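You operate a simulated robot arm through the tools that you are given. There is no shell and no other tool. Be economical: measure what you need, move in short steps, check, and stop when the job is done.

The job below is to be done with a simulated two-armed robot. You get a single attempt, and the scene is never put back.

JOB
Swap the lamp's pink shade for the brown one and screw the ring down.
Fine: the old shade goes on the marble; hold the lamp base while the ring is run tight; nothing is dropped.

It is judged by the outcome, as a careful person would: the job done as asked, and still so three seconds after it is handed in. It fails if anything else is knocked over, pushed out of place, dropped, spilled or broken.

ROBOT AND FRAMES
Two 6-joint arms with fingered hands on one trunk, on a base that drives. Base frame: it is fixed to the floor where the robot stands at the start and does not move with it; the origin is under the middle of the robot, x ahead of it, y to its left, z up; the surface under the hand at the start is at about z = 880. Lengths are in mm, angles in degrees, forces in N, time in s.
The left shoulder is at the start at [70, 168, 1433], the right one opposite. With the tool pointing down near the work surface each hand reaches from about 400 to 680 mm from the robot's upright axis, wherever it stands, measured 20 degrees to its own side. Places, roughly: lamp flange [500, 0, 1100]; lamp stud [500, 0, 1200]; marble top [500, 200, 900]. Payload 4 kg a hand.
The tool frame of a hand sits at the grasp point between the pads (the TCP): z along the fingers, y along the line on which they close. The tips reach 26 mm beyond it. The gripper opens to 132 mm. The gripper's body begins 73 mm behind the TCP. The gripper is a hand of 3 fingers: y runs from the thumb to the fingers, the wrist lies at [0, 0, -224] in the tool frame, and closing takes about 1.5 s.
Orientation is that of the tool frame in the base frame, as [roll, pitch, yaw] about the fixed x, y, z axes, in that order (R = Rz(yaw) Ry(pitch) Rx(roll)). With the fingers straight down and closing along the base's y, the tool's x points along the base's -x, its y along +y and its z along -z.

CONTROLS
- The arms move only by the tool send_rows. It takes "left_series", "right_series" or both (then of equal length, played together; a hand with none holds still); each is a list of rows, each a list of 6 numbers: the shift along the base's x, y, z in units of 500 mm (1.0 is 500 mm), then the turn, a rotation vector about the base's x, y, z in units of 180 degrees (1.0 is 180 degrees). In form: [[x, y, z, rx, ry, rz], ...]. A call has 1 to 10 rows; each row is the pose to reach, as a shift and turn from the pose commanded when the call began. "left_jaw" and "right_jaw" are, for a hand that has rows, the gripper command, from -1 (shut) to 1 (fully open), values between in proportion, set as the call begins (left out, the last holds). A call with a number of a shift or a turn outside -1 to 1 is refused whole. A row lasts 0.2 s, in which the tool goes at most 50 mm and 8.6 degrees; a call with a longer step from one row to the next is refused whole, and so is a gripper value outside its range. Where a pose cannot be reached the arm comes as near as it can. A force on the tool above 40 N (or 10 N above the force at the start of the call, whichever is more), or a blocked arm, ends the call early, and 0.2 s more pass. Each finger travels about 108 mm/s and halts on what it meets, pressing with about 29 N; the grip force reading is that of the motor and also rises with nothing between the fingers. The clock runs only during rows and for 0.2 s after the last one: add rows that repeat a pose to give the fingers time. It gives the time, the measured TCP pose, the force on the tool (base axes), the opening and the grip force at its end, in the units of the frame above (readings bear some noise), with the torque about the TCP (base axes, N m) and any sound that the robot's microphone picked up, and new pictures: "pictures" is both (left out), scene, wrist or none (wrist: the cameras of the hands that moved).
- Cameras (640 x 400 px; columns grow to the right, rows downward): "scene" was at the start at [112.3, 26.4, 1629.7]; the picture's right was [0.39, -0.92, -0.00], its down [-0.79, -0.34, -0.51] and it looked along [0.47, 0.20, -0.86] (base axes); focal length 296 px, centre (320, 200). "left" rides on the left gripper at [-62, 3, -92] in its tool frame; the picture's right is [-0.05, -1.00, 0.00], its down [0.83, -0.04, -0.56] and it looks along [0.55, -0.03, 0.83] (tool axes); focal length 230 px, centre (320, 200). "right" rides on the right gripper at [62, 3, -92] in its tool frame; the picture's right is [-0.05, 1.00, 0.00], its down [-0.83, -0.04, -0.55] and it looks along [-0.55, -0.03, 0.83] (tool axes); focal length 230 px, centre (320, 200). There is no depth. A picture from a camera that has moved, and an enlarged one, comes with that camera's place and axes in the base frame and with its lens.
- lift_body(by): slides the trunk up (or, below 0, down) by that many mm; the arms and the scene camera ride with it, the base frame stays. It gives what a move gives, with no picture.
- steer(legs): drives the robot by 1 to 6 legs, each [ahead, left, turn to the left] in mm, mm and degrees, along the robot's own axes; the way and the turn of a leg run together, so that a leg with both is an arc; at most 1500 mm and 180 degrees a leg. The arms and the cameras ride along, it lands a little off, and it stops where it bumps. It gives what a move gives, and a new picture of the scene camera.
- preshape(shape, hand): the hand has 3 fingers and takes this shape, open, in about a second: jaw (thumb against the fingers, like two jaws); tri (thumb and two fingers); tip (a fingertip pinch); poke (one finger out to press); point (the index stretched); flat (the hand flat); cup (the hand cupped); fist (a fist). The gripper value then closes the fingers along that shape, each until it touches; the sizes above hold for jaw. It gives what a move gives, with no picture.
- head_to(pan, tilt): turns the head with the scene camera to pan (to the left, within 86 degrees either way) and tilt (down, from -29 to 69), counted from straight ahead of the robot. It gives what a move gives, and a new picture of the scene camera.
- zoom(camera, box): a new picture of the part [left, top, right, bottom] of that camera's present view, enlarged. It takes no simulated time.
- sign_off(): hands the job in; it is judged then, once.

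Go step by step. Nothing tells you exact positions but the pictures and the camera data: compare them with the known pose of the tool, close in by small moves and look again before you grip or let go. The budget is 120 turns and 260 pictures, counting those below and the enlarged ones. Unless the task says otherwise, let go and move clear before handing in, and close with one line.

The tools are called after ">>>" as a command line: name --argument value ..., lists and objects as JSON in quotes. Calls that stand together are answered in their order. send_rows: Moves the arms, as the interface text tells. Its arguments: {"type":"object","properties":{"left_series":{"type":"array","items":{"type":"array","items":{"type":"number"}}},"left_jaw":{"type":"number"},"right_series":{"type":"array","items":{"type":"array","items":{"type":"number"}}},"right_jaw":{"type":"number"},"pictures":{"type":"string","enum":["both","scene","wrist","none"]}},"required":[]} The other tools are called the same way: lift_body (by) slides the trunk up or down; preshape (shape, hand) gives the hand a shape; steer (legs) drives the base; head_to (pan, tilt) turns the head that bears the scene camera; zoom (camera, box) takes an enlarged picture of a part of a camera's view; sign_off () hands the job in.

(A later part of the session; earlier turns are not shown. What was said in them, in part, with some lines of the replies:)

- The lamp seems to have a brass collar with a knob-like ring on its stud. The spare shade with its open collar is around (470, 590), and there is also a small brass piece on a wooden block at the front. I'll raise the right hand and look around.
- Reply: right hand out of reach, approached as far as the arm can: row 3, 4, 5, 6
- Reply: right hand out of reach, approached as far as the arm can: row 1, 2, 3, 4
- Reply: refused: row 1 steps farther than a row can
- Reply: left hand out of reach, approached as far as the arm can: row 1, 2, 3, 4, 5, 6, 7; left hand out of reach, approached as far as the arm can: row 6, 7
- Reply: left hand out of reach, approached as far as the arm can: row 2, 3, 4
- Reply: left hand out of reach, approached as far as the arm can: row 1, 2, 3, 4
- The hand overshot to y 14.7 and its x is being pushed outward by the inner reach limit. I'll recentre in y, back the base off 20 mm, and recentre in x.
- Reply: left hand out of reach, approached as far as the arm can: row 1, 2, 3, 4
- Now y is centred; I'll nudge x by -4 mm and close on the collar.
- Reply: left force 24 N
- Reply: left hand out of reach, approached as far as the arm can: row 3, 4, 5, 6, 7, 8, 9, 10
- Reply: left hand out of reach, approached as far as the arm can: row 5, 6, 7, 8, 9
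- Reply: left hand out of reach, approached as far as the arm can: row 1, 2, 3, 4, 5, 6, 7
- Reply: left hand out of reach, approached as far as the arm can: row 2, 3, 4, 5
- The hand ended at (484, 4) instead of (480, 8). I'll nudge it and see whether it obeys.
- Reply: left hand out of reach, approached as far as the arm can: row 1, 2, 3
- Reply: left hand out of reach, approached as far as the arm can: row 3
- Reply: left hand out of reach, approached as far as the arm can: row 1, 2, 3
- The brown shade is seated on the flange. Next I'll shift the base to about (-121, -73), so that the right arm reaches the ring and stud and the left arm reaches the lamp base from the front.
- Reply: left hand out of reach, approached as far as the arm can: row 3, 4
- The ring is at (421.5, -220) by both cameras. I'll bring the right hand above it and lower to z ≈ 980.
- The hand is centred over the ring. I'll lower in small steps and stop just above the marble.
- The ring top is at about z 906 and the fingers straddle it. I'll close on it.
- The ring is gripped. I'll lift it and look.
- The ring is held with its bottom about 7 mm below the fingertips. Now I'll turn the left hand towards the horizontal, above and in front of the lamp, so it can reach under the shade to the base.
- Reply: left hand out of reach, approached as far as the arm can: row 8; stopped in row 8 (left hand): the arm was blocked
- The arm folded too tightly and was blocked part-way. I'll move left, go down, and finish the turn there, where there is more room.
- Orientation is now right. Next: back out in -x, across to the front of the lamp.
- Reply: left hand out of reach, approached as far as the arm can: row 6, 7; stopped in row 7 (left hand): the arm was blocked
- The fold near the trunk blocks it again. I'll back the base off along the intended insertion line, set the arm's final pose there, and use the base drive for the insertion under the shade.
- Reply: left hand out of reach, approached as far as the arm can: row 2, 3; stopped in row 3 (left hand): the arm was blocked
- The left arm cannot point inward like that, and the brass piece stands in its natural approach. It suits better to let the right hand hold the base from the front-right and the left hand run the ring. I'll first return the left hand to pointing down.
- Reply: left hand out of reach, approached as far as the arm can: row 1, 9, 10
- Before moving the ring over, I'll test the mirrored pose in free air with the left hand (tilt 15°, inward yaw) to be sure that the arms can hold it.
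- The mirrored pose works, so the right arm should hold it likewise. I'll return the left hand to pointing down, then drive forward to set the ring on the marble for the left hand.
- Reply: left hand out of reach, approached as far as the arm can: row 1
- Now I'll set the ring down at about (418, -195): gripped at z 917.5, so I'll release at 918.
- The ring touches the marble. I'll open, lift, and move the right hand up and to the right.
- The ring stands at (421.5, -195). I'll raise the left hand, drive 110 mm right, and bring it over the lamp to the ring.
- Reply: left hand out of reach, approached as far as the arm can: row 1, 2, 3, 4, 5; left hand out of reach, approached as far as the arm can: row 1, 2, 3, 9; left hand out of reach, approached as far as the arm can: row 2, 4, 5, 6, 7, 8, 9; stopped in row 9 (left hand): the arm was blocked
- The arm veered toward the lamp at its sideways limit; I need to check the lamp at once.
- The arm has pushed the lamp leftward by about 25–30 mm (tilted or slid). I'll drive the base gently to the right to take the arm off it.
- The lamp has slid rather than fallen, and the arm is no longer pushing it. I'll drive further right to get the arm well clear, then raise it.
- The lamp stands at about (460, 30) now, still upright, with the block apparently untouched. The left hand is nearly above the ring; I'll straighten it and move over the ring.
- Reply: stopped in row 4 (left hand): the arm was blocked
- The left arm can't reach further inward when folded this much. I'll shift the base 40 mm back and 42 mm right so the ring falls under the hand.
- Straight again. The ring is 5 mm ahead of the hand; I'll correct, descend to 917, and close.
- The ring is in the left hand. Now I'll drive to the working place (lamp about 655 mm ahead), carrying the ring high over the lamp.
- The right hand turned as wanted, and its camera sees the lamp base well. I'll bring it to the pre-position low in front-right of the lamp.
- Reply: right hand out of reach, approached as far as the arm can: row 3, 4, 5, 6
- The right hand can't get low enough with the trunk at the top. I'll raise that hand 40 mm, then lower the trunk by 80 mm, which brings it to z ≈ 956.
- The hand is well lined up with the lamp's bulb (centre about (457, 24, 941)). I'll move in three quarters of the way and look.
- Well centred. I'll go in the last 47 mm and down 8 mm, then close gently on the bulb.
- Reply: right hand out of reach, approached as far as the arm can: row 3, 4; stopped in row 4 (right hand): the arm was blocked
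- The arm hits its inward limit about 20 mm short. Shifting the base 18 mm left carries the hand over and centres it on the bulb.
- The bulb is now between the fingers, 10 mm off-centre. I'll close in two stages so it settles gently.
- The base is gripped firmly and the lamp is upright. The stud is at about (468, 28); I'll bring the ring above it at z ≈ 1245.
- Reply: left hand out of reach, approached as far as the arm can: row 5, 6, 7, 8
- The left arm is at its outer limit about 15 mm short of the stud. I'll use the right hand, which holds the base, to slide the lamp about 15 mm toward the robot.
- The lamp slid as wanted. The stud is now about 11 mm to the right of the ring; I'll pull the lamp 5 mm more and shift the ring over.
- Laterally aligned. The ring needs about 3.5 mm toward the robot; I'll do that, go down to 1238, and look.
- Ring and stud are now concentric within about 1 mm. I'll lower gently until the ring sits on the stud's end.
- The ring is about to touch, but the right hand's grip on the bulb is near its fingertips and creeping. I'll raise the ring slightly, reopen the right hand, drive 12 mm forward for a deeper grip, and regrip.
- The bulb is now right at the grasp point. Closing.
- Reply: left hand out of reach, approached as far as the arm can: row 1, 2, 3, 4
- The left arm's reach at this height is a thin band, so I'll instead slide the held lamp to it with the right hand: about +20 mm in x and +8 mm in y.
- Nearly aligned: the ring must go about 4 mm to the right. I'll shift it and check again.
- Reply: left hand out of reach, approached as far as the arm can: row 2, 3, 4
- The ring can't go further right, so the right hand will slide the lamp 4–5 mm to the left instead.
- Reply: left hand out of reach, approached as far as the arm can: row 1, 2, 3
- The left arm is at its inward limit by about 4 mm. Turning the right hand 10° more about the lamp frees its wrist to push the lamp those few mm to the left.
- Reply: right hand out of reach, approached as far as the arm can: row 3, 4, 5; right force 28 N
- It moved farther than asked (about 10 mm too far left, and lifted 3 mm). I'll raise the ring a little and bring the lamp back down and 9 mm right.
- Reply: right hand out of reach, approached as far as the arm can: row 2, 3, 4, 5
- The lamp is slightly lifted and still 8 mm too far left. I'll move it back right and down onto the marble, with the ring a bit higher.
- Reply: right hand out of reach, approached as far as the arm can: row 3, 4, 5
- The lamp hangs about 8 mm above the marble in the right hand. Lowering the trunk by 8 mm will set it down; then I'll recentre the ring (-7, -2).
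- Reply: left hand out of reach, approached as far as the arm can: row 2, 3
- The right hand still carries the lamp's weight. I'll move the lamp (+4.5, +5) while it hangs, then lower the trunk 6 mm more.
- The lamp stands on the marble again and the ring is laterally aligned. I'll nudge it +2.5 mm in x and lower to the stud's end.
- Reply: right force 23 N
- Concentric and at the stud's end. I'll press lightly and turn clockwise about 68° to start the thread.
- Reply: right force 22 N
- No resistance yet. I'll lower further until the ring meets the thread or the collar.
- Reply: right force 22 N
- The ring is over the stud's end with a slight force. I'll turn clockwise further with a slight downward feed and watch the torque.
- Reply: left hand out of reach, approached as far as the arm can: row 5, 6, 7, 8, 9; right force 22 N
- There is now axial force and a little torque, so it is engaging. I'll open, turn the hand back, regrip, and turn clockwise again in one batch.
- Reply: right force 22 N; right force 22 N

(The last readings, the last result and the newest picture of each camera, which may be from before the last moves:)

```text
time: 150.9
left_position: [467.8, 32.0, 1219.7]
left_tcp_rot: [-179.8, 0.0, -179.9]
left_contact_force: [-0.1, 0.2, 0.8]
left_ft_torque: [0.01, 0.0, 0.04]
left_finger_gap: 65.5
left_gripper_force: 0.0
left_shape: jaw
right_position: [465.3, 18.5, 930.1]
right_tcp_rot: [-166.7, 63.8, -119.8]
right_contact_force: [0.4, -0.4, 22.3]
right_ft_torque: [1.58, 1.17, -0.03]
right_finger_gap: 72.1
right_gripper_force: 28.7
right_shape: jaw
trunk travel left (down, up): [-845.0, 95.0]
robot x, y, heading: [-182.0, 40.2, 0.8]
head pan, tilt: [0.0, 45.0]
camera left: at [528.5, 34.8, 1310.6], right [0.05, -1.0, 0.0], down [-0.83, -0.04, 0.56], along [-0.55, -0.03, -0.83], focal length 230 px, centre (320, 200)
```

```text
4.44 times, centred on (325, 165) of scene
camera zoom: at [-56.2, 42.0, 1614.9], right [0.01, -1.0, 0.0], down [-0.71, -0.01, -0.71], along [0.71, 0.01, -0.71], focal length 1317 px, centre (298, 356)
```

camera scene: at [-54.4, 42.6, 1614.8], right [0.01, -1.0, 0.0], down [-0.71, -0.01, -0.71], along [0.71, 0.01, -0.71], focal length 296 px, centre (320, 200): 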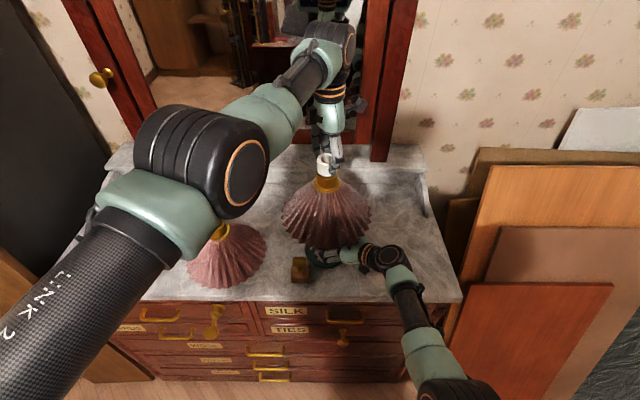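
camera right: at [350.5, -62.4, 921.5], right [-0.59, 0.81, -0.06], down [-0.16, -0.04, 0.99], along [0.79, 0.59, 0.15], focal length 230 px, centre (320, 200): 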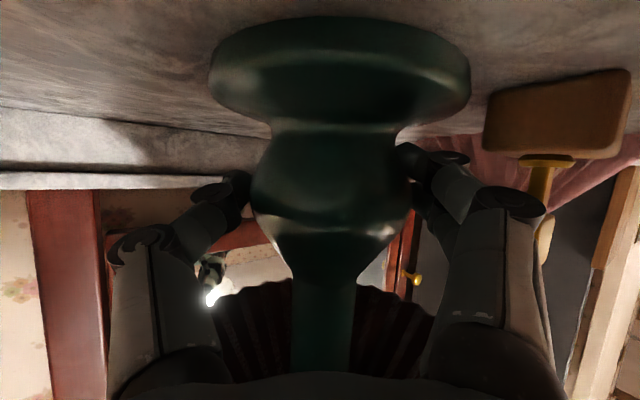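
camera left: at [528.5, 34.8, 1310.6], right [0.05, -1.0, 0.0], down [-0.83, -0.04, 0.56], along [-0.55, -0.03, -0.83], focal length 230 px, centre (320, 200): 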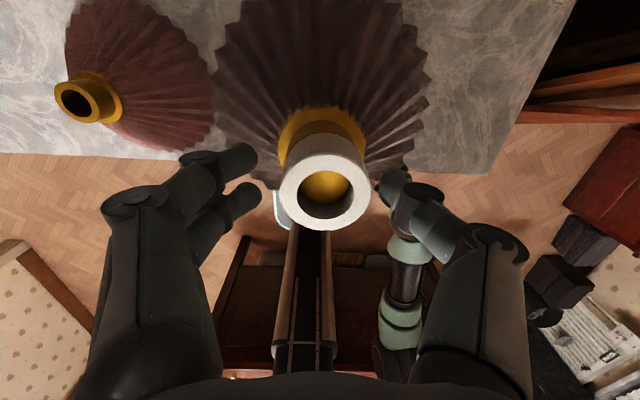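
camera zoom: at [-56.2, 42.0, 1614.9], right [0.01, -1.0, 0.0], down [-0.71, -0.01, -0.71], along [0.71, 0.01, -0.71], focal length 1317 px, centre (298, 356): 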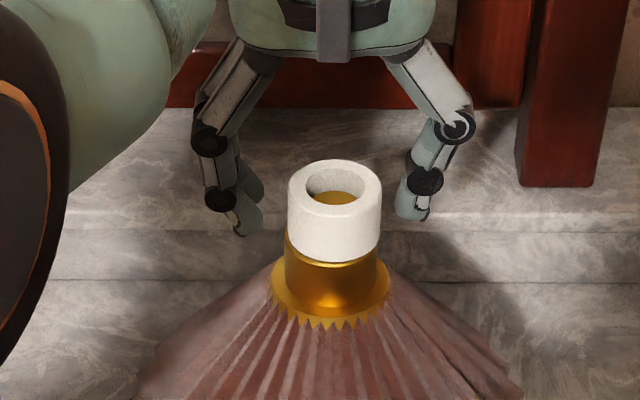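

The ring stays on the thread, close above the collar. Regrip and turn another ~145° clockwise.

>>> send_rows --left_series '[[0, -0.004, 0, 0, 0, 0], [0, -0.004, 0, 0, 0, 0], [0, -0.004, 0, 0, 0, 0], [0, -0.004, 0, 0, 0, 0]]' --left_jaw -1 --pictures "none"

>>> send_rows --left_series '[[0, 0, -0.0003, 0, 0, -0.047], [0, 0, -0.0006, 0, 0, -0.094], [0, 0, -0.0009, 0, 0, -0.141], [0, 0, -0.0012, 0, 0, -0.188], [0, 0, -0.0015, 0, 0, -0.235], [0, 0, -0.0018, 0, 0, -0.282], [0, 0, -0.002, 0, 0, -0.329], [0, 0, -0.0022, 0, 0, -0.376]]' --pictures "none"

>>> send_rows --left_series '[[0, 0, -0.0003, 0, 0, -0.047], [0, 0, -0.0006, 0, 0, -0.094], [0, 0, -0.0009, 0, 0, -0.141], [0, 0, -0.0012, 0, 0, -0.188], [0, 0, -0.0015, 0, 0, -0.235], [0, 0, -0.0018, 0, 0, -0.282], [0, 0, -0.002, 0, 0, -0.329], [0, 0, -0.0022, 0, 0, -0.376], [0, 0, -0.0022, 0, 0, -0.423]]' --pictures "none"

>>> zoom --camera "scene" --box '[280, 120, 370, 210]'

```text
time: 151.9
left_position: [467.3, 29.3, 1219.9]
left_tcp_rot: [-179.7, 0.1, 180.0]
left_contact_force: [1.7, 1.5, -0.9]
left_ft_torque: [0.07, -0.04, 0.02]
left_finger_gap: 37.0
left_gripper_force: 29.0
left_shape: jaw
right_position: [466.5, 20.0, 930.3]
right_tcp_rot: [-166.6, 63.7, -119.7]
right_contact_force: [-0.7, -1.6, 24.0]
right_ft_torque: [1.65, 1.12, 0.04]
right_finger_gap: 72.1
right_gripper_force: 28.9
right_shape: jaw
trunk travel left (down, up): [-845.0, 95.0]
robot x, y, heading: [-180.8, 41.4, 0.6]
head pan, tilt: [0.0, 45.0]
```

```text
time: 153.7
left_position: [466.7, 30.8, 1219.3]
left_tcp_rot: [180.0, 0.0, 112.1]
left_contact_force: [0.8, -4.9, 7.1]
left_ft_torque: [-0.15, -0.02, 0.08]
left_finger_gap: 37.0
left_gripper_force: 29.4
left_shape: jaw
right_position: [465.8, 18.6, 930.5]
right_tcp_rot: [-166.5, 63.8, -119.7]
right_contact_force: [2.2, 4.6, 20.5]
right_ft_torque: [1.11, 0.62, -0.24]
right_finger_gap: 72.0
right_gripper_force: 29.2
right_shape: jaw
trunk travel left (down, up): [-845.0, 95.0]
robot x, y, heading: [-187.1, 43.4, 0.7]
head pan, tilt: [0.0, 45.0]
```

```text
time: 155.7
left_position: [464.3, 33.8, 1218.3]
left_tcp_rot: [-180.0, -0.2, 36.2]
left_contact_force: [-8.8, -4.0, 18.1]
left_ft_torque: [0.13, 0.19, 1.2]
left_finger_gap: 37.6
left_gripper_force: 28.5
left_shape: jaw
right_position: [465.5, 20.7, 932.3]
right_tcp_rot: [-166.3, 63.8, -119.7]
right_contact_force: [10.5, 9.4, 14.6]
right_ft_torque: [1.31, 0.54, -1.11]
right_finger_gap: 72.3
right_gripper_force: 28.9
right_shape: jaw
trunk travel left (down, up): [-845.0, 95.0]
robot x, y, heading: [-184.5, 42.6, 0.5]
head pan, tilt: [0.0, 45.0]
```

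```text
4.44 times, centred on (325, 165) of scene
camera zoom: at [-59.1, 43.7, 1615.2], right [0.01, -1.0, 0.0], down [-0.7, -0.01, -0.71], along [0.71, 0.01, -0.7], focal length 1317 px, centre (298, 356)
```

zoom: 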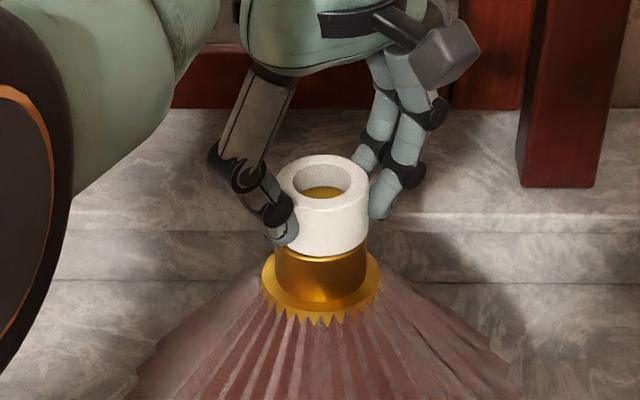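

Torque rose to 1.2 N·m with the ring against the collar, so it is running tight. I'll regrip once more and confirm with a further turn.

>>> send_rows --left_series '[[0, 0, 0, 0, 0, 0], [0, 0, 0, 0, 0, 0], [0, 0, 0, 0, 0, 0.047], [0, 0, 0, 0, 0, 0.094], [0, 0, 0, 0, 0, 0.141], [0, 0, 0, 0, 0, 0.188], [0, 0, 0, 0, 0, 0.235], [0, 0, 0, 0, 0, 0.282], [0, 0, 0, 0, 0, 0.329], [0, 0, 0, 0, 0, 0.376]]' --left_jaw 0.0 --pictures "none"

>>> send_rows --left_series '[[0, 0, 0, 0, 0, 0.047], [0, 0, 0, 0, 0, 0.094], [0, 0, 0, 0, 0, 0.141], [0, 0, 0, 0, 0, 0.188], [0, 0, 0, 0, 0, 0.235], [0, 0, 0, 0, 0, 0.282], [0, 0, 0, 0, 0, 0.329], [0, 0, 0, 0, 0, 0.376], [0, 0, 0, 0, 0, 0.423], [0, 0, 0, 0, 0, 0.423]]' --pictures "wrist"

>>> zoom --camera "scene" --box '[280, 120, 370, 210]'

```text
time: 157.9
left_position: [466.1, 29.9, 1217.0]
left_tcp_rot: [-179.9, -0.1, 104.0]
left_contact_force: [0.5, 0.7, -0.3]
left_ft_torque: [-0.02, 0.03, 0.01]
left_finger_gap: 65.4
left_gripper_force: 0.0
left_shape: jaw
right_position: [465.5, 19.2, 930.7]
right_tcp_rot: [-166.6, 63.8, -119.9]
right_contact_force: [-1.1, -2.3, 23.1]
right_ft_torque: [1.67, 1.18, 0.09]
right_finger_gap: 72.1
right_gripper_force: 29.3
right_shape: jaw
trunk travel left (down, up): [-845.0, 95.0]
robot x, y, heading: [-181.1, 39.0, 0.4]
head pan, tilt: [0.0, 45.0]
```

```text
time: 160.1
left_position: [466.3, 31.0, 1217.5]
left_tcp_rot: [-179.8, 0.0, -179.9]
left_contact_force: [0.8, 0.0, -0.3]
left_ft_torque: [-0.01, -0.02, -0.01]
left_finger_gap: 65.1
left_gripper_force: 0.1
left_shape: jaw
right_position: [466.2, 18.6, 930.1]
right_tcp_rot: [-166.6, 63.8, -119.7]
right_contact_force: [-0.9, -2.0, 21.7]
right_ft_torque: [1.71, 1.15, 0.11]
right_finger_gap: 71.9
right_gripper_force: 28.8
right_shape: jaw
trunk travel left (down, up): [-845.0, 95.0]
robot x, y, heading: [-180.2, 43.8, 0.2]
head pan, tilt: [0.0, 45.0]
camera left: at [527.7, 33.2, 1309.2], right [0.05, -1.0, 0.0], down [-0.83, -0.04, 0.56], along [-0.55, -0.03, -0.83], focal length 230 px, centre (320, 200)
```

left: 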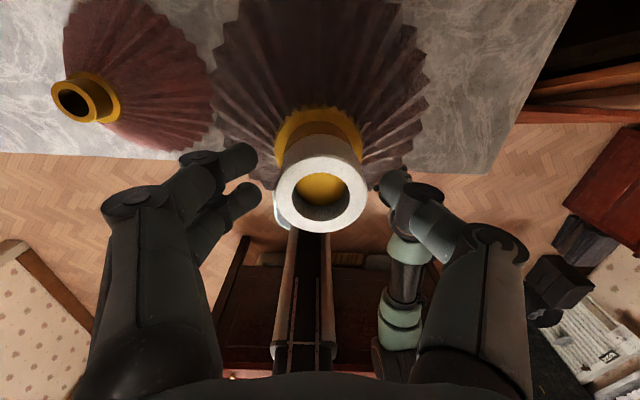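

```text
4.44 times, centred on (325, 165) of scene
camera zoom: at [-56.5, 41.6, 1615.0], right [0.01, -1.0, 0.0], down [-0.71, -0.01, -0.71], along [0.71, 0.01, -0.71], focal length 1317 px, centre (298, 356)
```

zoom: 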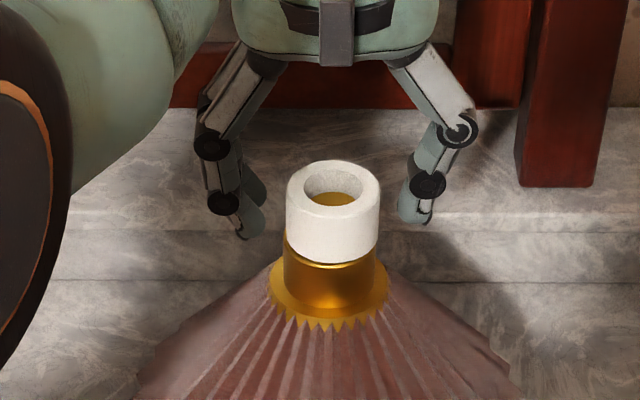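

The stud's end still lies about 5 mm below the ring's top, so there is some way to go. Another full cycle: grip, turn, open, return.

>>> send_rows --left_series '[[0, -0.003, 0, 0, 0, 0], [0, -0.003, 0, 0, 0, 0], [0, -0.003, 0, 0, 0, 0], [0, -0.003, 0, 0, 0, 0]]' --left_jaw -1 --pictures "none"

>>> send_rows --left_series '[[0, 0, -0.0003, 0, 0, -0.047], [0, 0, -0.0006, 0, 0, -0.094], [0, 0, -0.0009, 0, 0, -0.141], [0, 0, -0.0012, 0, 0, -0.188], [0, 0, -0.0015, 0, 0, -0.235], [0, 0, -0.0018, 0, 0, -0.282], [0, 0, -0.002, 0, 0, -0.329], [0, 0, -0.0022, 0, 0, -0.376]]' --pictures "none"

>>> send_rows --left_series '[[0, 0, -0.0003, 0, 0, -0.047], [0, 0, -0.0006, 0, 0, -0.094], [0, 0, -0.0009, 0, 0, -0.141], [0, 0, -0.0012, 0, 0, -0.188], [0, 0, -0.0015, 0, 0, -0.235], [0, 0, -0.0018, 0, 0, -0.282], [0, 0, -0.002, 0, 0, -0.329], [0, 0, -0.0022, 0, 0, -0.376], [0, 0, -0.0022, 0, 0, -0.423]]' --pictures "none"

>>> send_rows --left_series '[[0, 0, 0, 0, 0, 0], [0, 0, 0, 0, 0, 0], [0, 0, 0, 0, 0, 0.047], [0, 0, 0, 0, 0, 0.094], [0, 0, 0, 0, 0, 0.141], [0, 0, 0, 0, 0, 0.188], [0, 0, 0, 0, 0, 0.235], [0, 0, 0, 0, 0, 0.282], [0, 0, 0, 0, 0, 0.329], [0, 0, 0, 0, 0, 0.376]]' --left_jaw 0.0 --pictures "none"

>>> send_rows --left_series '[[0, 0, 0, 0, 0, 0.047], [0, 0, 0, 0, 0, 0.094], [0, 0, 0, 0, 0, 0.141], [0, 0, 0, 0, 0, 0.188], [0, 0, 0, 0, 0, 0.235], [0, 0, 0, 0, 0, 0.282], [0, 0, 0, 0, 0, 0.329], [0, 0, 0, 0, 0, 0.376], [0, 0, 0, 0, 0, 0.423], [0, 0, 0, 0, 0, 0.423]]' --pictures "none"

>>> zoom --camera "left" --box '[240, 100, 400, 260]'

>>> zoom --camera "scene" --box '[300, 140, 360, 190]'

```text
time: 161.1
left_position: [466.9, 29.4, 1217.0]
left_tcp_rot: [-179.7, 0.1, -180.0]
left_contact_force: [0.5, 0.6, -1.1]
left_ft_torque: [0.06, -0.03, -0.01]
left_finger_gap: 36.9
left_gripper_force: 28.7
left_shape: jaw
right_position: [466.8, 18.6, 929.8]
right_tcp_rot: [-166.6, 63.8, -119.9]
right_contact_force: [-1.1, -2.6, 23.9]
right_ft_torque: [1.72, 1.22, 0.1]
right_finger_gap: 72.0
right_gripper_force: 28.9
right_shape: jaw
trunk travel left (down, up): [-845.0, 95.0]
robot x, y, heading: [-183.1, 40.8, 0.7]
head pan, tilt: [0.0, 45.0]
```

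```text
time: 162.9
left_position: [463.7, 31.5, 1217.4]
left_tcp_rot: [-179.9, 0.0, 112.2]
left_contact_force: [1.8, -6.6, 4.5]
left_ft_torque: [-0.07, -0.06, 0.06]
left_finger_gap: 26.3
left_gripper_force: 29.3
left_shape: jaw
right_position: [465.5, 21.0, 931.9]
right_tcp_rot: [-166.4, 63.8, -119.6]
right_contact_force: [-3.7, 12.2, 25.3]
right_ft_torque: [0.72, 0.4, -0.11]
right_finger_gap: 67.1
right_gripper_force: 28.4
right_shape: jaw
trunk travel left (down, up): [-845.0, 95.0]
robot x, y, heading: [-184.6, 41.5, 0.5]
head pan, tilt: [0.0, 45.0]
```

```text
time: 164.9
left_position: [465.8, 34.0, 1216.1]
left_tcp_rot: [-179.9, -0.2, 36.0]
left_contact_force: [-3.8, -4.9, 4.5]
left_ft_torque: [0.2, 0.04, 0.2]
left_finger_gap: 18.0
left_gripper_force: 29.3
left_shape: jaw
left hand out of reach, approached as far as the arm can: row 6, 8, 9
right_position: [466.1, 23.5, 933.3]
right_tcp_rot: [-166.4, 64.1, -119.7]
right_contact_force: [4.4, 19.2, 25.5]
right_ft_torque: [1.09, 0.88, -0.16]
right_finger_gap: 65.8
right_gripper_force: 29.1
right_shape: jaw
trunk travel left (down, up): [-845.0, 95.0]
robot x, y, heading: [-184.9, 41.2, 0.6]
head pan, tilt: [0.0, 45.0]
```

```text
time: 167.1
left_position: [464.6, 34.5, 1215.8]
left_tcp_rot: [-179.9, -0.2, 104.0]
left_contact_force: [0.3, 0.7, 0.1]
left_ft_torque: [0.0, 0.01, 0.02]
left_finger_gap: 65.3
left_gripper_force: 0.0
left_shape: jaw
right_position: [464.6, 21.5, 931.9]
right_tcp_rot: [-166.8, 64.0, -120.0]
right_contact_force: [-4.2, 10.4, 26.4]
right_ft_torque: [2.27, 1.32, -0.12]
right_finger_gap: 63.9
right_gripper_force: 29.1
right_shape: jaw
trunk travel left (down, up): [-845.0, 95.0]
robot x, y, heading: [-182.5, 42.4, 0.3]
head pan, tilt: [0.0, 45.0]
```

```text
time: 169.3
left_position: [463.9, 33.2, 1217.7]
left_tcp_rot: [-179.6, 0.2, -180.0]
left_contact_force: [6.2, -3.4, 1.3]
left_ft_torque: [0.01, -0.07, -0.14]
left_finger_gap: 63.0
left_gripper_force: 0.0
left_shape: jaw
right_position: [464.2, 21.5, 932.9]
right_tcp_rot: [-166.4, 64.1, -119.7]
right_contact_force: [-14.0, 8.7, 30.9]
right_ft_torque: [1.52, -0.02, 0.35]
right_finger_gap: 63.4
right_gripper_force: 29.2
right_shape: jaw
trunk travel left (down, up): [-845.0, 95.0]
robot x, y, heading: [-185.6, 37.7, 0.6]
head pan, tilt: [0.0, 45.0]
```

```text
2.50 times, centred on (320, 180) of left
camera zoom: at [525.5, 36.2, 1309.0], right [0.05, -1.0, 0.01], down [-0.83, -0.04, 0.55], along [-0.55, -0.03, -0.83], focal length 575 px, centre (320, 250)
```

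zoom: 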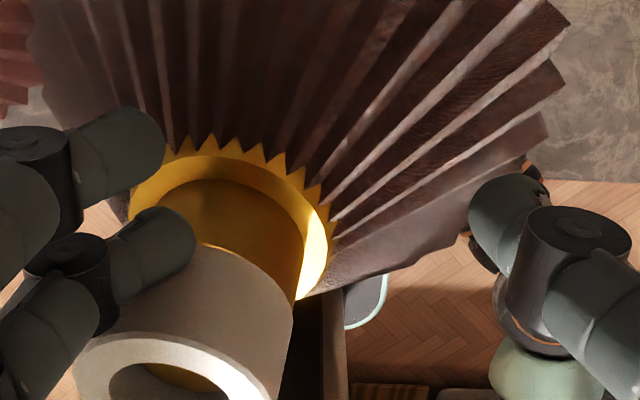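

```text
8.00 times, centred on (330, 165) of scene
camera zoom: at [-60.4, 43.1, 1615.3], right [0.01, -1.0, 0.0], down [-0.7, -0.01, -0.71], along [0.71, 0.01, -0.7], focal length 2371 px, centre (240, 480)
```

zoom: 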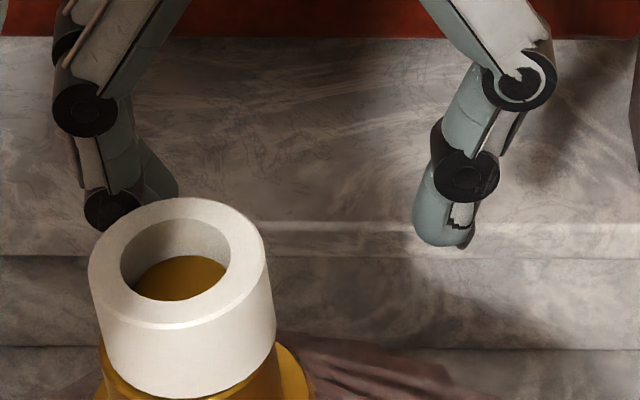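

The lamp has shifted under the hand; I need the full view at once.

>>> send_rows --left_series '[[0, 0, 0.04, 0, 0, 0], [0, 0, 0.1, 0, 0, 0], [0, 0, 0.16, 0, 0, 0]]' --left_jaw 0.6 --pictures "both"

>>> zoom --camera "right" --box '[0, 0, 640, 400]'

>>> zoom --camera "scene" --box '[250, 130, 400, 290]'

```text
time: 170.1
left_position: [458.2, 39.4, 1294.4]
left_tcp_rot: [-179.7, 0.1, 180.0]
left_contact_force: [0.6, -0.7, 0.5]
left_ft_torque: [0.0, -0.03, 0.0]
left_finger_gap: 105.4
left_gripper_force: 0.0
left_shape: jaw
left hand out of reach, approached as far as the arm can: row 3
right_position: [465.9, 21.9, 932.3]
right_tcp_rot: [-166.7, 63.9, -120.0]
right_contact_force: [-4.6, 8.0, 27.6]
right_ft_torque: [2.25, 1.38, -0.06]
right_finger_gap: 63.4
right_gripper_force: 28.9
right_shape: jaw
trunk travel left (down, up): [-845.0, 95.0]
robot x, y, heading: [-182.2, 37.5, 0.5]
head pan, tilt: [0.0, 45.0]
camera scene: at [-58.5, 44.3, 1615.1], right [0.01, -1.0, 0.0], down [-0.7, -0.01, -0.71], along [0.71, 0.01, -0.7], focal length 296 px, centre (320, 200)
camera left: at [518.9, 41.8, 1386.5], right [0.05, -1.0, 0.01], down [-0.83, -0.04, 0.56], along [-0.55, -0.03, -0.83], focal length 230 px, centre (320, 200)
```

scene: 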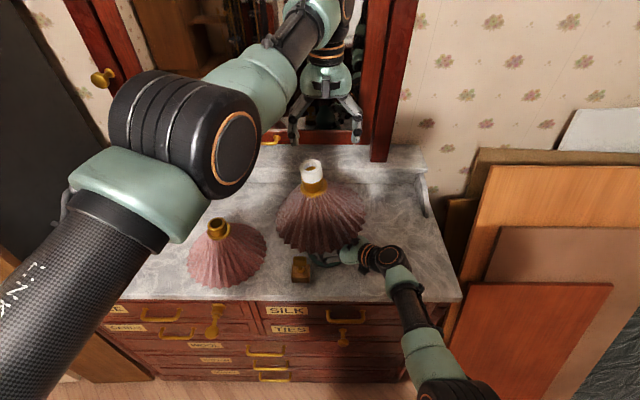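
left: 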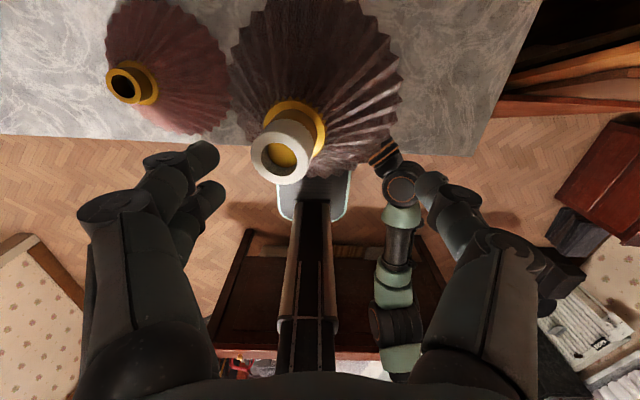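

```text
1.00 times, centred on (320, 200) of right (not enlarged: the box is as wide or as high as the picture)
camera zoom: at [390.8, -59.4, 915.7], right [-0.73, 0.68, -0.05], down [-0.14, -0.07, 0.99], along [0.67, 0.73, 0.15], focal length 230 px, centre (320, 200)
```

zoom: 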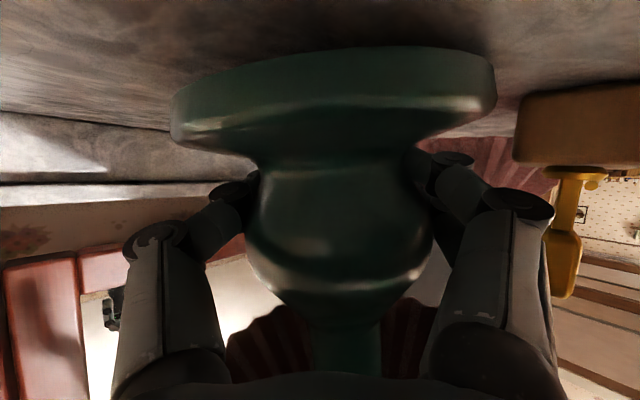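

```text
2.50 times, centred on (325, 210) of scene
camera zoom: at [-58.5, 44.3, 1615.1], right [0.01, -1.0, 0.0], down [-0.7, -0.01, -0.71], along [0.71, 0.01, -0.7], focal length 741 px, centre (308, 175)
```

zoom: 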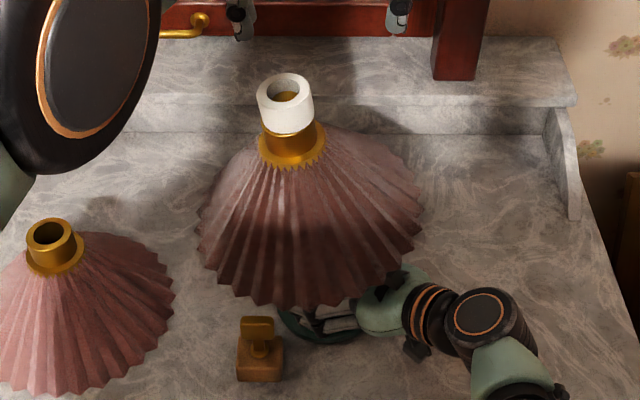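

The lamp leans a few degrees because the right fingers have wedged under the bulb; the ring itself sits flush on the collar with its thread engaged and tight. I'll relieve the pressure by raising the trunk a little, then open the right hand in stages.

>>> lift_body --by 4

>>> send_rows --right_series '[[0, 0, 0, 0, 0, 0], [0, 0, 0, 0, 0, 0]]' --right_jaw 0.1 --pictures "both"

>>> zoom --camera "scene" --box '[250, 130, 400, 290]'

```text
time: 170.6
left_position: [459.4, 39.1, 1297.2]
left_tcp_rot: [-179.6, -0.1, -180.0]
left_contact_force: [0.1, -0.3, -0.5]
left_ft_torque: [-0.01, -0.01, 0.06]
left_finger_gap: 105.5
left_gripper_force: 0.0
left_shape: jaw
right_position: [465.6, 21.4, 933.0]
right_tcp_rot: [-167.0, 63.6, -120.0]
right_contact_force: [-2.3, 10.6, 16.7]
right_ft_torque: [1.82, 0.87, -0.23]
right_finger_gap: 63.3
right_gripper_force: 28.7
right_shape: jaw
trunk travel left (down, up): [-849.0, 91.0]
robot x, y, heading: [-186.1, 41.0, 0.8]
head pan, tilt: [0.0, 45.0]
```

```text
time: 171.2
left_position: [462.0, 33.9, 1296.3]
left_tcp_rot: [-179.8, -0.1, 180.0]
left_contact_force: [0.3, -0.7, -0.1]
left_ft_torque: [-0.01, -0.01, -0.05]
left_finger_gap: 106.1
left_gripper_force: 0.1
left_shape: jaw
right_position: [467.4, 15.3, 930.9]
right_tcp_rot: [-166.6, 63.3, -119.9]
right_contact_force: [1.3, -0.1, 12.0]
right_ft_torque: [1.11, 0.66, -0.04]
right_finger_gap: 78.1
right_gripper_force: 23.2
right_shape: jaw
trunk travel left (down, up): [-849.0, 91.0]
robot x, y, heading: [-182.7, 40.8, 0.5]
head pan, tilt: [0.0, 45.0]
camera scene: at [-53.2, 39.9, 1618.6], right [0.01, -1.0, 0.0], down [-0.71, -0.01, -0.71], along [0.71, 0.01, -0.71], focal length 296 px, centre (320, 200)
camera right: at [392.8, -65.5, 915.0], right [-0.73, 0.68, -0.06], down [-0.13, -0.06, 0.99], along [0.67, 0.73, 0.14], focal length 230 px, centre (320, 200)
```

scene: 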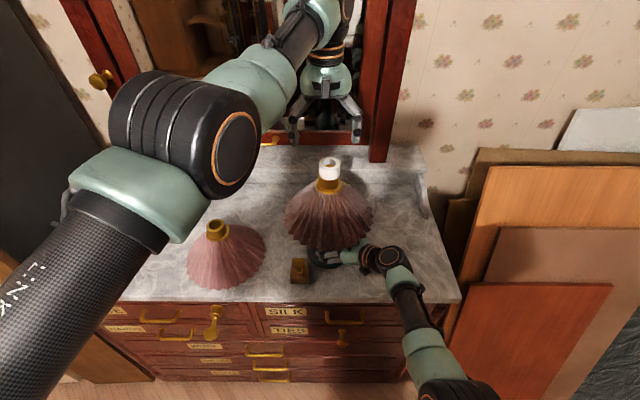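
right: 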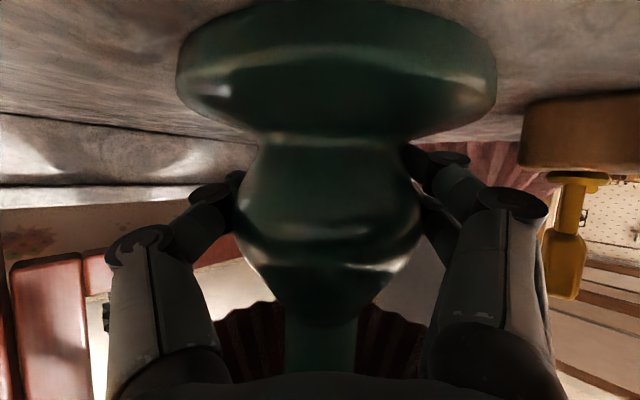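

```text
2.50 times, centred on (325, 210) of scene
camera zoom: at [-53.2, 39.9, 1618.6], right [0.01, -1.0, 0.0], down [-0.71, -0.01, -0.71], along [0.71, 0.01, -0.71], focal length 741 px, centre (308, 175)
```

zoom: 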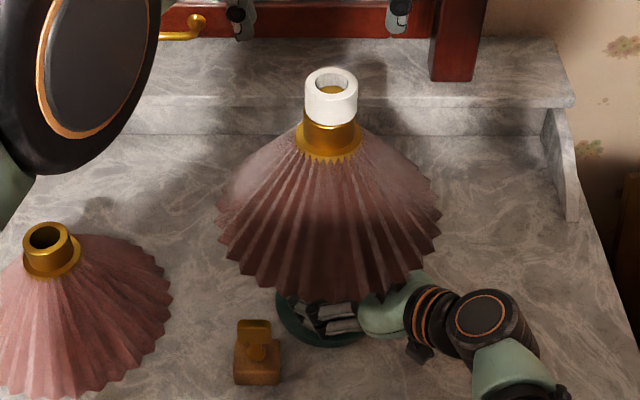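

The lamp is upright again with the ring on, and the right hand now holds the bulb properly. I'll zoom in on the ring's seat.

>>> zoom --camera "scene" --box '[305, 145, 355, 200]'

>>> zoom --camera "left" --box '[250, 60, 390, 200]'

```text
7.27 times, centred on (330, 172) of scene
camera zoom: at [-53.2, 39.9, 1618.6], right [0.01, -1.0, 0.0], down [-0.71, -0.01, -0.71], along [0.71, 0.01, -0.71], focal length 2155 px, centre (247, 400)
```

zoom: 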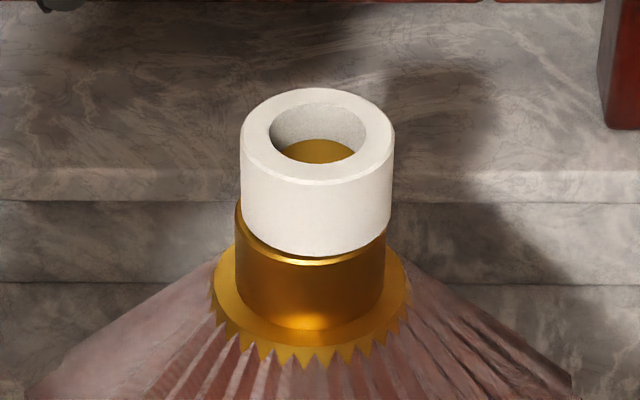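

```text
2.86 times, centred on (320, 130) of left
camera zoom: at [523.6, 37.5, 1387.7], right [0.05, -1.0, 0.0], down [-0.83, -0.04, 0.56], along [-0.56, -0.03, -0.83], focal length 657 px, centre (320, 400)
```

zoom: 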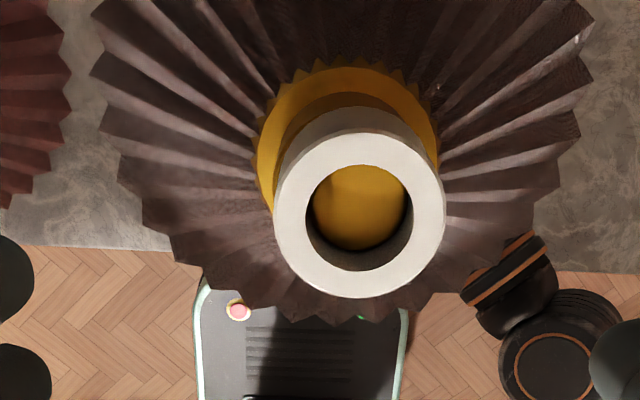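

The ring looks flush on the collar. For certainty I'd like one more tightening turn, so the right hand will slide the lamp about 9 mm left into the left arm's reach.

>>> send_rows --right_series '[[0, 0.004, 0, 0, 0, 0], [0, 0.008, 0, 0, 0, 0], [0, 0.012, 0, 0, 0, 0], [0, 0.016, 0, 0, 0, 0], [0, 0.018, 0, 0, 0, 0], [0, 0.018, 0, 0, 0, 0]]' --pictures "none"

>>> zoom --camera "left" --box '[250, 60, 390, 200]'

>>> zoom --camera "scene" --box '[250, 130, 400, 290]'

```text
time: 172.6
left_position: [461.8, 35.8, 1295.7]
left_tcp_rot: [-179.8, -0.2, -179.9]
left_contact_force: [-0.3, -1.2, 0.4]
left_ft_torque: [0.03, -0.02, 0.03]
left_finger_gap: 105.4
left_gripper_force: 0.0
left_shape: jaw
right_position: [467.5, 27.8, 930.5]
right_tcp_rot: [-167.1, 63.5, -120.1]
right_contact_force: [-0.3, -3.8, 0.2]
right_ft_torque: [0.3, 0.24, 0.11]
right_finger_gap: 77.8
right_gripper_force: 29.3
right_shape: jaw
trunk travel left (down, up): [-849.0, 91.0]
robot x, y, heading: [-183.3, 42.4, 0.5]
head pan, tilt: [0.0, 45.0]
```

```text
2.86 times, centred on (320, 130) of left
camera zoom: at [524.4, 39.5, 1387.2], right [0.05, -1.0, 0.0], down [-0.83, -0.04, 0.56], along [-0.56, -0.03, -0.83], focal length 657 px, centre (320, 400)
```

zoom: 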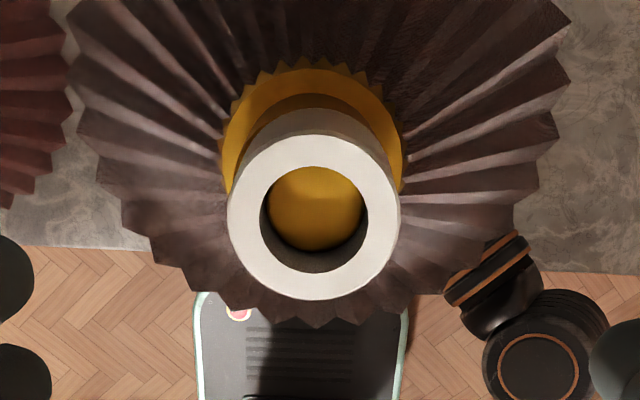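

```text
2.50 times, centred on (325, 210) of scene
camera zoom: at [-52.2, 41.6, 1618.5], right [0.01, -1.0, 0.0], down [-0.71, -0.01, -0.71], along [0.71, 0.01, -0.71], focal length 741 px, centre (308, 175)
```

zoom: 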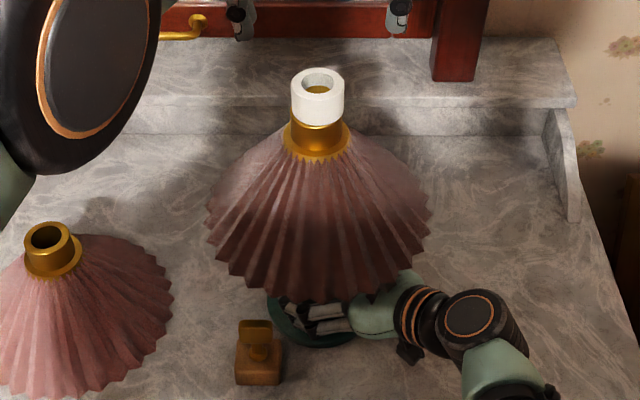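

Good: the lamp moved upright and without strain, and the ring is at (465, 38). I'll lower the left hand around it.

>>> send_rows --left_series '[[0.006, 0.004, -0.05, 0, 0, 0], [0.006, 0.004, -0.1, 0, 0, 0], [0.006, 0.004, -0.14, 0, 0, 0], [0.006, 0.004, -0.155, 0, 0, 0], [0.006, 0.004, -0.155, 0, 0, 0]]' --left_jaw 0.15 --pictures "none"

>>> zoom --camera "left" --box '[140, 60, 500, 280]'

```text
time: 173.8
left_position: [471.0, 36.4, 1219.7]
left_tcp_rot: [-179.8, -0.4, 179.9]
left_contact_force: [0.6, 0.9, 0.0]
left_ft_torque: [0.0, -0.03, -0.01]
left_finger_gap: 76.6
left_gripper_force: 0.0
left_shape: jaw
left hand out of reach, approached as far as the arm can: row 2, 3, 4, 5
right_position: [467.7, 27.7, 930.0]
right_tcp_rot: [-167.0, 63.4, -120.1]
right_contact_force: [-1.9, -1.4, 0.1]
right_ft_torque: [0.2, 0.21, 0.13]
right_finger_gap: 78.2
right_gripper_force: 29.2
right_shape: jaw
trunk travel left (down, up): [-849.0, 91.0]
robot x, y, heading: [-186.5, 38.7, 0.3]
head pan, tilt: [0.0, 45.0]
```

```text
1.78 times, centred on (320, 170) of left
camera zoom: at [533.2, 39.9, 1309.3], right [0.05, -1.0, 0.0], down [-0.83, -0.04, 0.56], along [-0.56, -0.03, -0.83], focal length 409 px, centre (320, 253)
```

zoom: 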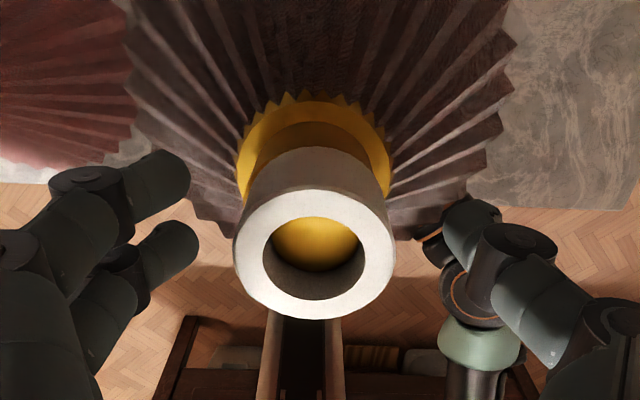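

The ring is 8 mm nearer than the left hand can come. I'll slide the lamp 8 mm ahead with the right hand, grip the ring, and turn.

>>> send_rows --right_series '[[0.004, 0, 0, 0, 0, 0], [0.008, 0, 0, 0, 0, 0], [0.012, 0, 0, 0, 0, 0], [0.016, 0, 0, 0, 0, 0], [0.016, 0, 0, 0, 0, 0]]' --pictures "none"

>>> send_rows --left_series '[[0, 0.002, 0, 0, 0, 0], [0, 0.002, 0, 0, 0, 0], [0, 0.002, 0, 0, 0, 0], [0, 0.002, 0, 0, 0, 0]]' --left_jaw -1 --pictures "none"

>>> zoom --camera "left" --box '[140, 60, 500, 280]'

```text
time: 175.0
left_position: [471.2, 37.4, 1218.4]
left_tcp_rot: [-179.8, -0.4, 180.0]
left_contact_force: [-0.2, -0.9, 0.7]
left_ft_torque: [-0.04, -0.03, -0.02]
left_finger_gap: 76.7
left_gripper_force: 0.1
left_shape: jaw
right_position: [475.7, 27.2, 930.9]
right_tcp_rot: [-167.2, 63.2, -120.4]
right_contact_force: [-0.9, 1.1, -0.2]
right_ft_torque: [0.07, 0.06, 0.02]
right_finger_gap: 78.2
right_gripper_force: 29.2
right_shape: jaw
trunk travel left (down, up): [-849.0, 91.0]
robot x, y, heading: [-188.0, 41.0, 0.6]
head pan, tilt: [0.0, 45.0]
```

```text
time: 176.0
left_position: [471.9, 37.2, 1217.1]
left_tcp_rot: [-179.8, -0.4, 179.9]
left_contact_force: [0.0, 0.3, -2.1]
left_ft_torque: [0.0, 0.0, 0.02]
left_finger_gap: 36.8
left_gripper_force: 29.3
left_shape: jaw
right_position: [476.3, 26.7, 932.1]
right_tcp_rot: [-167.2, 63.2, -120.4]
right_contact_force: [0.2, -0.1, 0.7]
right_ft_torque: [0.14, 0.09, 0.01]
right_finger_gap: 78.1
right_gripper_force: 28.9
right_shape: jaw
trunk travel left (down, up): [-849.0, 91.0]
robot x, y, heading: [-182.5, 41.0, 0.7]
head pan, tilt: [0.0, 45.0]
```

```text
1.78 times, centred on (320, 170) of left
camera zoom: at [534.7, 41.2, 1309.0], right [0.05, -1.0, 0.0], down [-0.83, -0.04, 0.56], along [-0.56, -0.03, -0.83], focal length 409 px, centre (320, 253)
```

zoom: 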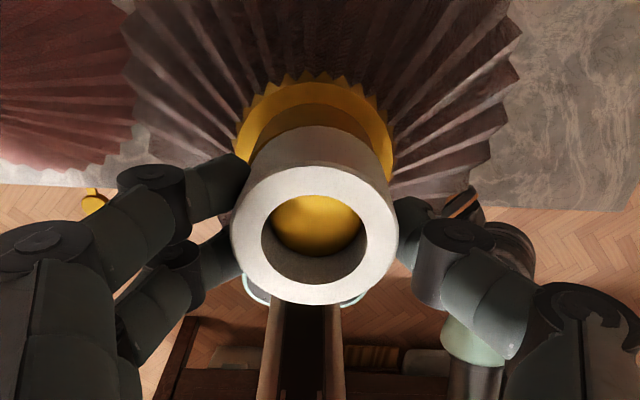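

A clean grip with the lamp unstrained. Now I'll turn clockwise, checking torque after each part.

>>> send_rows --left_series '[[0, 0, -0.0002, 0, 0, -0.047], [0, 0, -0.0005, 0, 0, -0.094], [0, 0, -0.0008, 0, 0, -0.141], [0, 0, -0.001, 0, 0, -0.188], [0, 0, -0.0012, 0, 0, -0.235], [0, 0, -0.0014, 0, 0, -0.282], [0, 0, -0.0016, 0, 0, -0.329]]' --pictures "none"

>>> zoom --camera "scene" --box '[250, 130, 400, 290]'

```text
time: 177.6
left_position: [470.0, 39.6, 1218.2]
left_tcp_rot: [-179.7, -0.4, 120.8]
left_contact_force: [-13.5, 20.0, 3.1]
left_ft_torque: [0.44, 0.08, 0.88]
left_finger_gap: 28.8
left_gripper_force: 28.4
left_shape: jaw
right_position: [475.8, 26.6, 932.4]
right_tcp_rot: [-168.6, 63.5, -122.0]
right_contact_force: [11.9, -20.4, -0.3]
right_ft_torque: [5.37, 3.58, -0.98]
right_finger_gap: 76.7
right_gripper_force: 28.8
right_shape: jaw
trunk travel left (down, up): [-849.0, 91.0]
robot x, y, heading: [-181.0, 40.3, 0.4]
head pan, tilt: [0.0, 45.0]
```

```text
2.50 times, centred on (325, 210) of scene
camera zoom: at [-52.4, 42.5, 1618.6], right [0.01, -1.0, 0.0], down [-0.71, -0.01, -0.71], along [0.71, 0.01, -0.71], focal length 741 px, centre (308, 175)
```

zoom: 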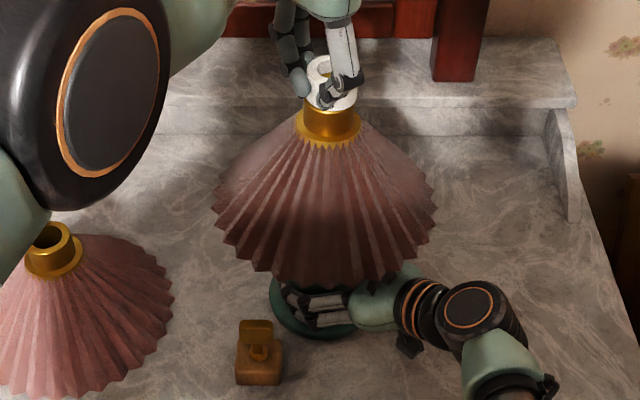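

The ring no longer turns: 0.9 N·m and the fingers begin to slip, so it is tight. I'll release the ring and lift the left hand away.

>>> send_rows --left_series '[[0, 0, 0, 0, 0, 0], [0, 0, 0, 0, 0, 0], [0, 0, 0, 0, 0, 0], [0, 0, 0.03, 0, 0, 0], [0, 0, 0.08, 0, 0, 0], [0, 0, 0.15, 0, 0, 0], [0, 0, 0.2, 0, 0, 0]]' --left_jaw 0.4 --pictures "none"

>>> zoom --camera "scene" --box '[250, 130, 400, 290]'

>>> zoom --camera "right" --box '[0, 0, 640, 400]'

```text
time: 179.2
left_position: [459.0, 48.5, 1314.6]
left_tcp_rot: [-179.8, -0.3, 120.8]
left_contact_force: [0.4, -0.5, -0.1]
left_ft_torque: [0.0, 0.0, 0.02]
left_finger_gap: 92.0
left_gripper_force: 0.0
left_shape: jaw
left hand out of reach, approached as far as the arm can: row 6, 7
right_position: [475.7, 27.5, 931.4]
right_tcp_rot: [-167.3, 63.2, -120.4]
right_contact_force: [-1.1, -0.8, 0.0]
right_ft_torque: [0.07, 0.14, 0.07]
right_finger_gap: 77.7
right_gripper_force: 29.1
right_shape: jaw
trunk travel left (down, up): [-849.0, 91.0]
robot x, y, heading: [-183.9, 41.9, 0.5]
head pan, tilt: [0.0, 45.0]
```

```text
2.50 times, centred on (325, 210) of scene
camera zoom: at [-51.1, 42.4, 1618.4], right [0.01, -1.0, 0.0], down [-0.71, -0.01, -0.71], along [0.71, 0.01, -0.71], focal length 741 px, centre (308, 175)
```

zoom: 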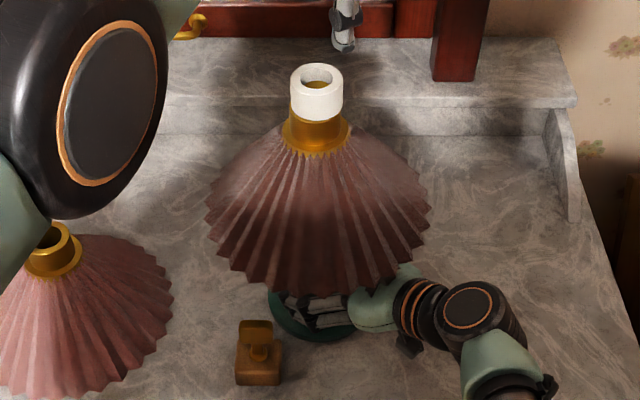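

```text
1.00 times, centred on (320, 200) of right (not enlarged: the box is as wide or as high as the picture)
camera zoom: at [400.7, -53.2, 915.9], right [-0.73, 0.68, -0.05], down [-0.13, -0.06, 0.99], along [0.67, 0.73, 0.13], focal length 230 px, centre (320, 200)
```

zoom: 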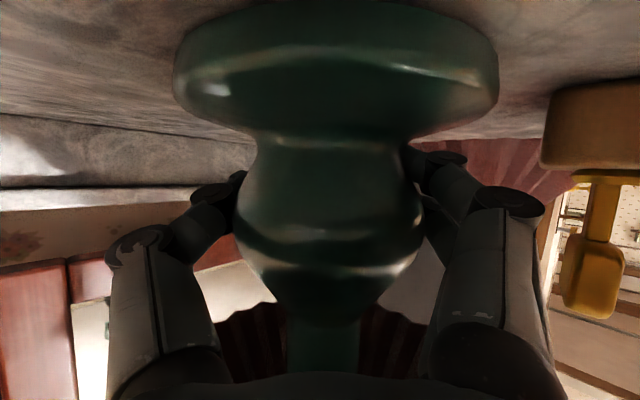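

The lamp stands upright and unstrained. I'll open the right hand and draw it straight back out along its axis.

>>> send_rows --right_series '[[0, 0, 0, 0, 0, 0], [0, 0, 0, 0, 0, 0], [0, 0, 0, 0, 0, 0], [-0.02, -0.02, 0, 0, 0, 0], [-0.05, -0.051, 0.002, 0, 0, 0], [-0.09, -0.091, 0.004, 0, 0, 0], [-0.13, -0.132, 0.004, 0, 0, 0], [-0.18, -0.182, 0.004, 0, 0, 0], [-0.23, -0.233, 0.004, 0, 0, 0]]' --right_jaw 0.55 --pictures "both"

```text
time: 181.2
left_position: [458.6, 47.6, 1317.2]
left_tcp_rot: [-179.8, -0.3, 120.8]
left_contact_force: [-0.1, -0.5, 0.5]
left_ft_torque: [-0.01, 0.01, -0.02]
left_finger_gap: 92.1
left_gripper_force: 0.1
left_shape: jaw
right_position: [359.4, -90.7, 934.8]
right_tcp_rot: [-167.0, 63.6, -119.8]
right_contact_force: [-0.3, -0.3, 1.1]
right_ft_torque: [0.02, 0.02, 0.0]
right_finger_gap: 101.9
right_gripper_force: 0.0
right_shape: jaw
trunk travel left (down, up): [-849.0, 91.0]
robot x, y, heading: [-184.5, 36.5, 0.3]
head pan, tilt: [0.0, 45.0]
camera scene: at [-53.5, 40.9, 1618.7], right [0.01, -1.0, 0.0], down [-0.71, -0.01, -0.71], along [0.71, 0.01, -0.71], focal length 296 px, centre (320, 200)
camera right: at [284.6, -171.3, 918.9], right [-0.73, 0.68, -0.05], down [-0.13, -0.06, 0.99], along [0.67, 0.73, 0.14], focal length 230 px, centre (320, 200)
```

scene: 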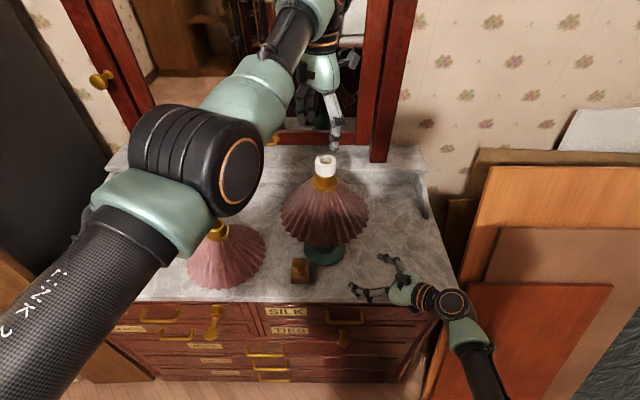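
right: 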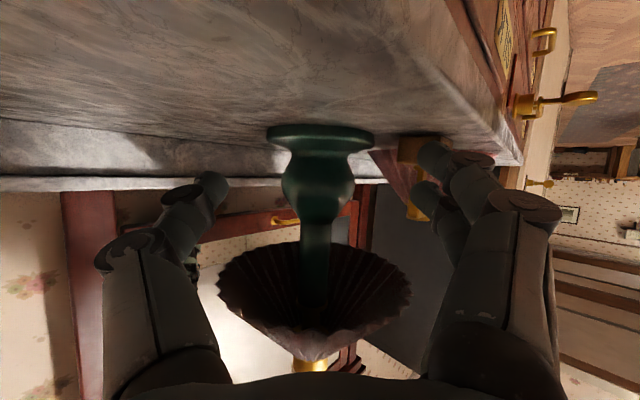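

The lamp stands free and upright with the ring on. I'll drive back to clear everything and take a last look.

>>> steer --legs '[[-250, 0, 0]]'

>>> zoom --camera "scene" --box '[150, 130, 390, 270]'

```text
time: 183.1
left_position: [210.3, 45.0, 1314.7]
left_tcp_rot: [-179.7, -0.2, 120.7]
left_contact_force: [0.5, -0.2, -0.6]
left_ft_torque: [-0.01, 0.0, 0.0]
left_finger_gap: 92.3
left_gripper_force: 0.1
left_shape: jaw
right_position: [110.4, -93.1, 933.4]
right_tcp_rot: [-167.0, 63.3, -120.3]
right_contact_force: [0.0, -0.4, -0.8]
right_ft_torque: [0.0, 0.01, 0.0]
right_finger_gap: 102.1
right_gripper_force: 0.0
right_shape: jaw
trunk travel left (down, up): [-849.0, 91.0]
robot x, y, heading: [-432.3, 37.3, 0.6]
head pan, tilt: [0.0, 45.0]
camera scene: at [-299.8, 40.0, 1618.2], right [0.01, -1.0, 0.0], down [-0.71, -0.01, -0.71], along [0.71, 0.01, -0.71], focal length 296 px, centre (320, 200)
```

scene: 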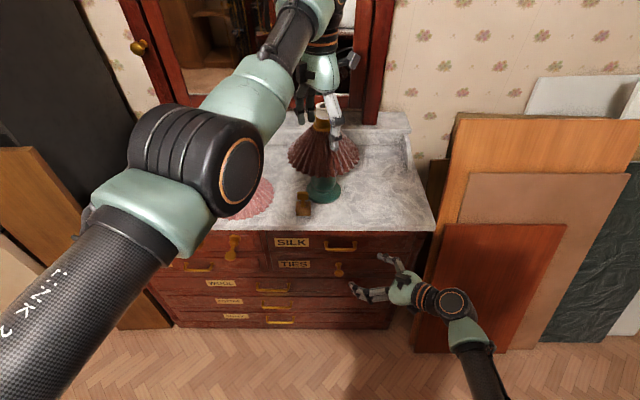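

```text
2.67 times, centred on (270, 200) of scene
camera zoom: at [-299.8, 40.0, 1618.2], right [0.01, -1.0, 0.0], down [-0.71, -0.01, -0.71], along [0.71, 0.01, -0.71], focal length 790 px, centre (453, 200)
```

zoom: 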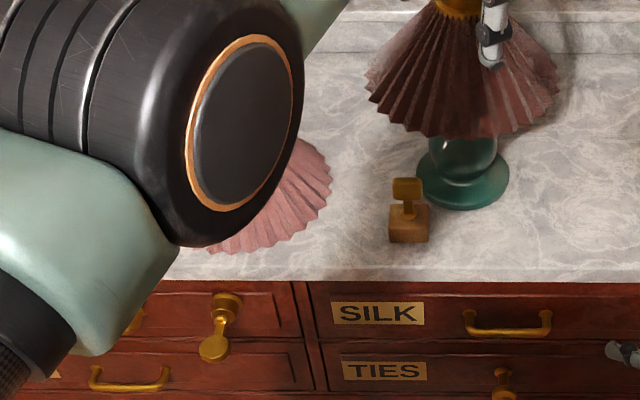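

The brown shade is on the lamp with the ring tight, the pink shade stands on the marble, the block stands where it was, and both hands are clear. I'm handing in.

>>> sign_off

```text
The job is handed in.
```

The brown shade is on the lamp and the ring is screwed down until it stopped turning, with the right hand holding the base. The pink shade is on the marble and nothing was dropped. Along the way my arm bumped the lamp, and I also slid and briefly lifted it to reach the stud. It ended upright, but about 30 mm left of where it started.
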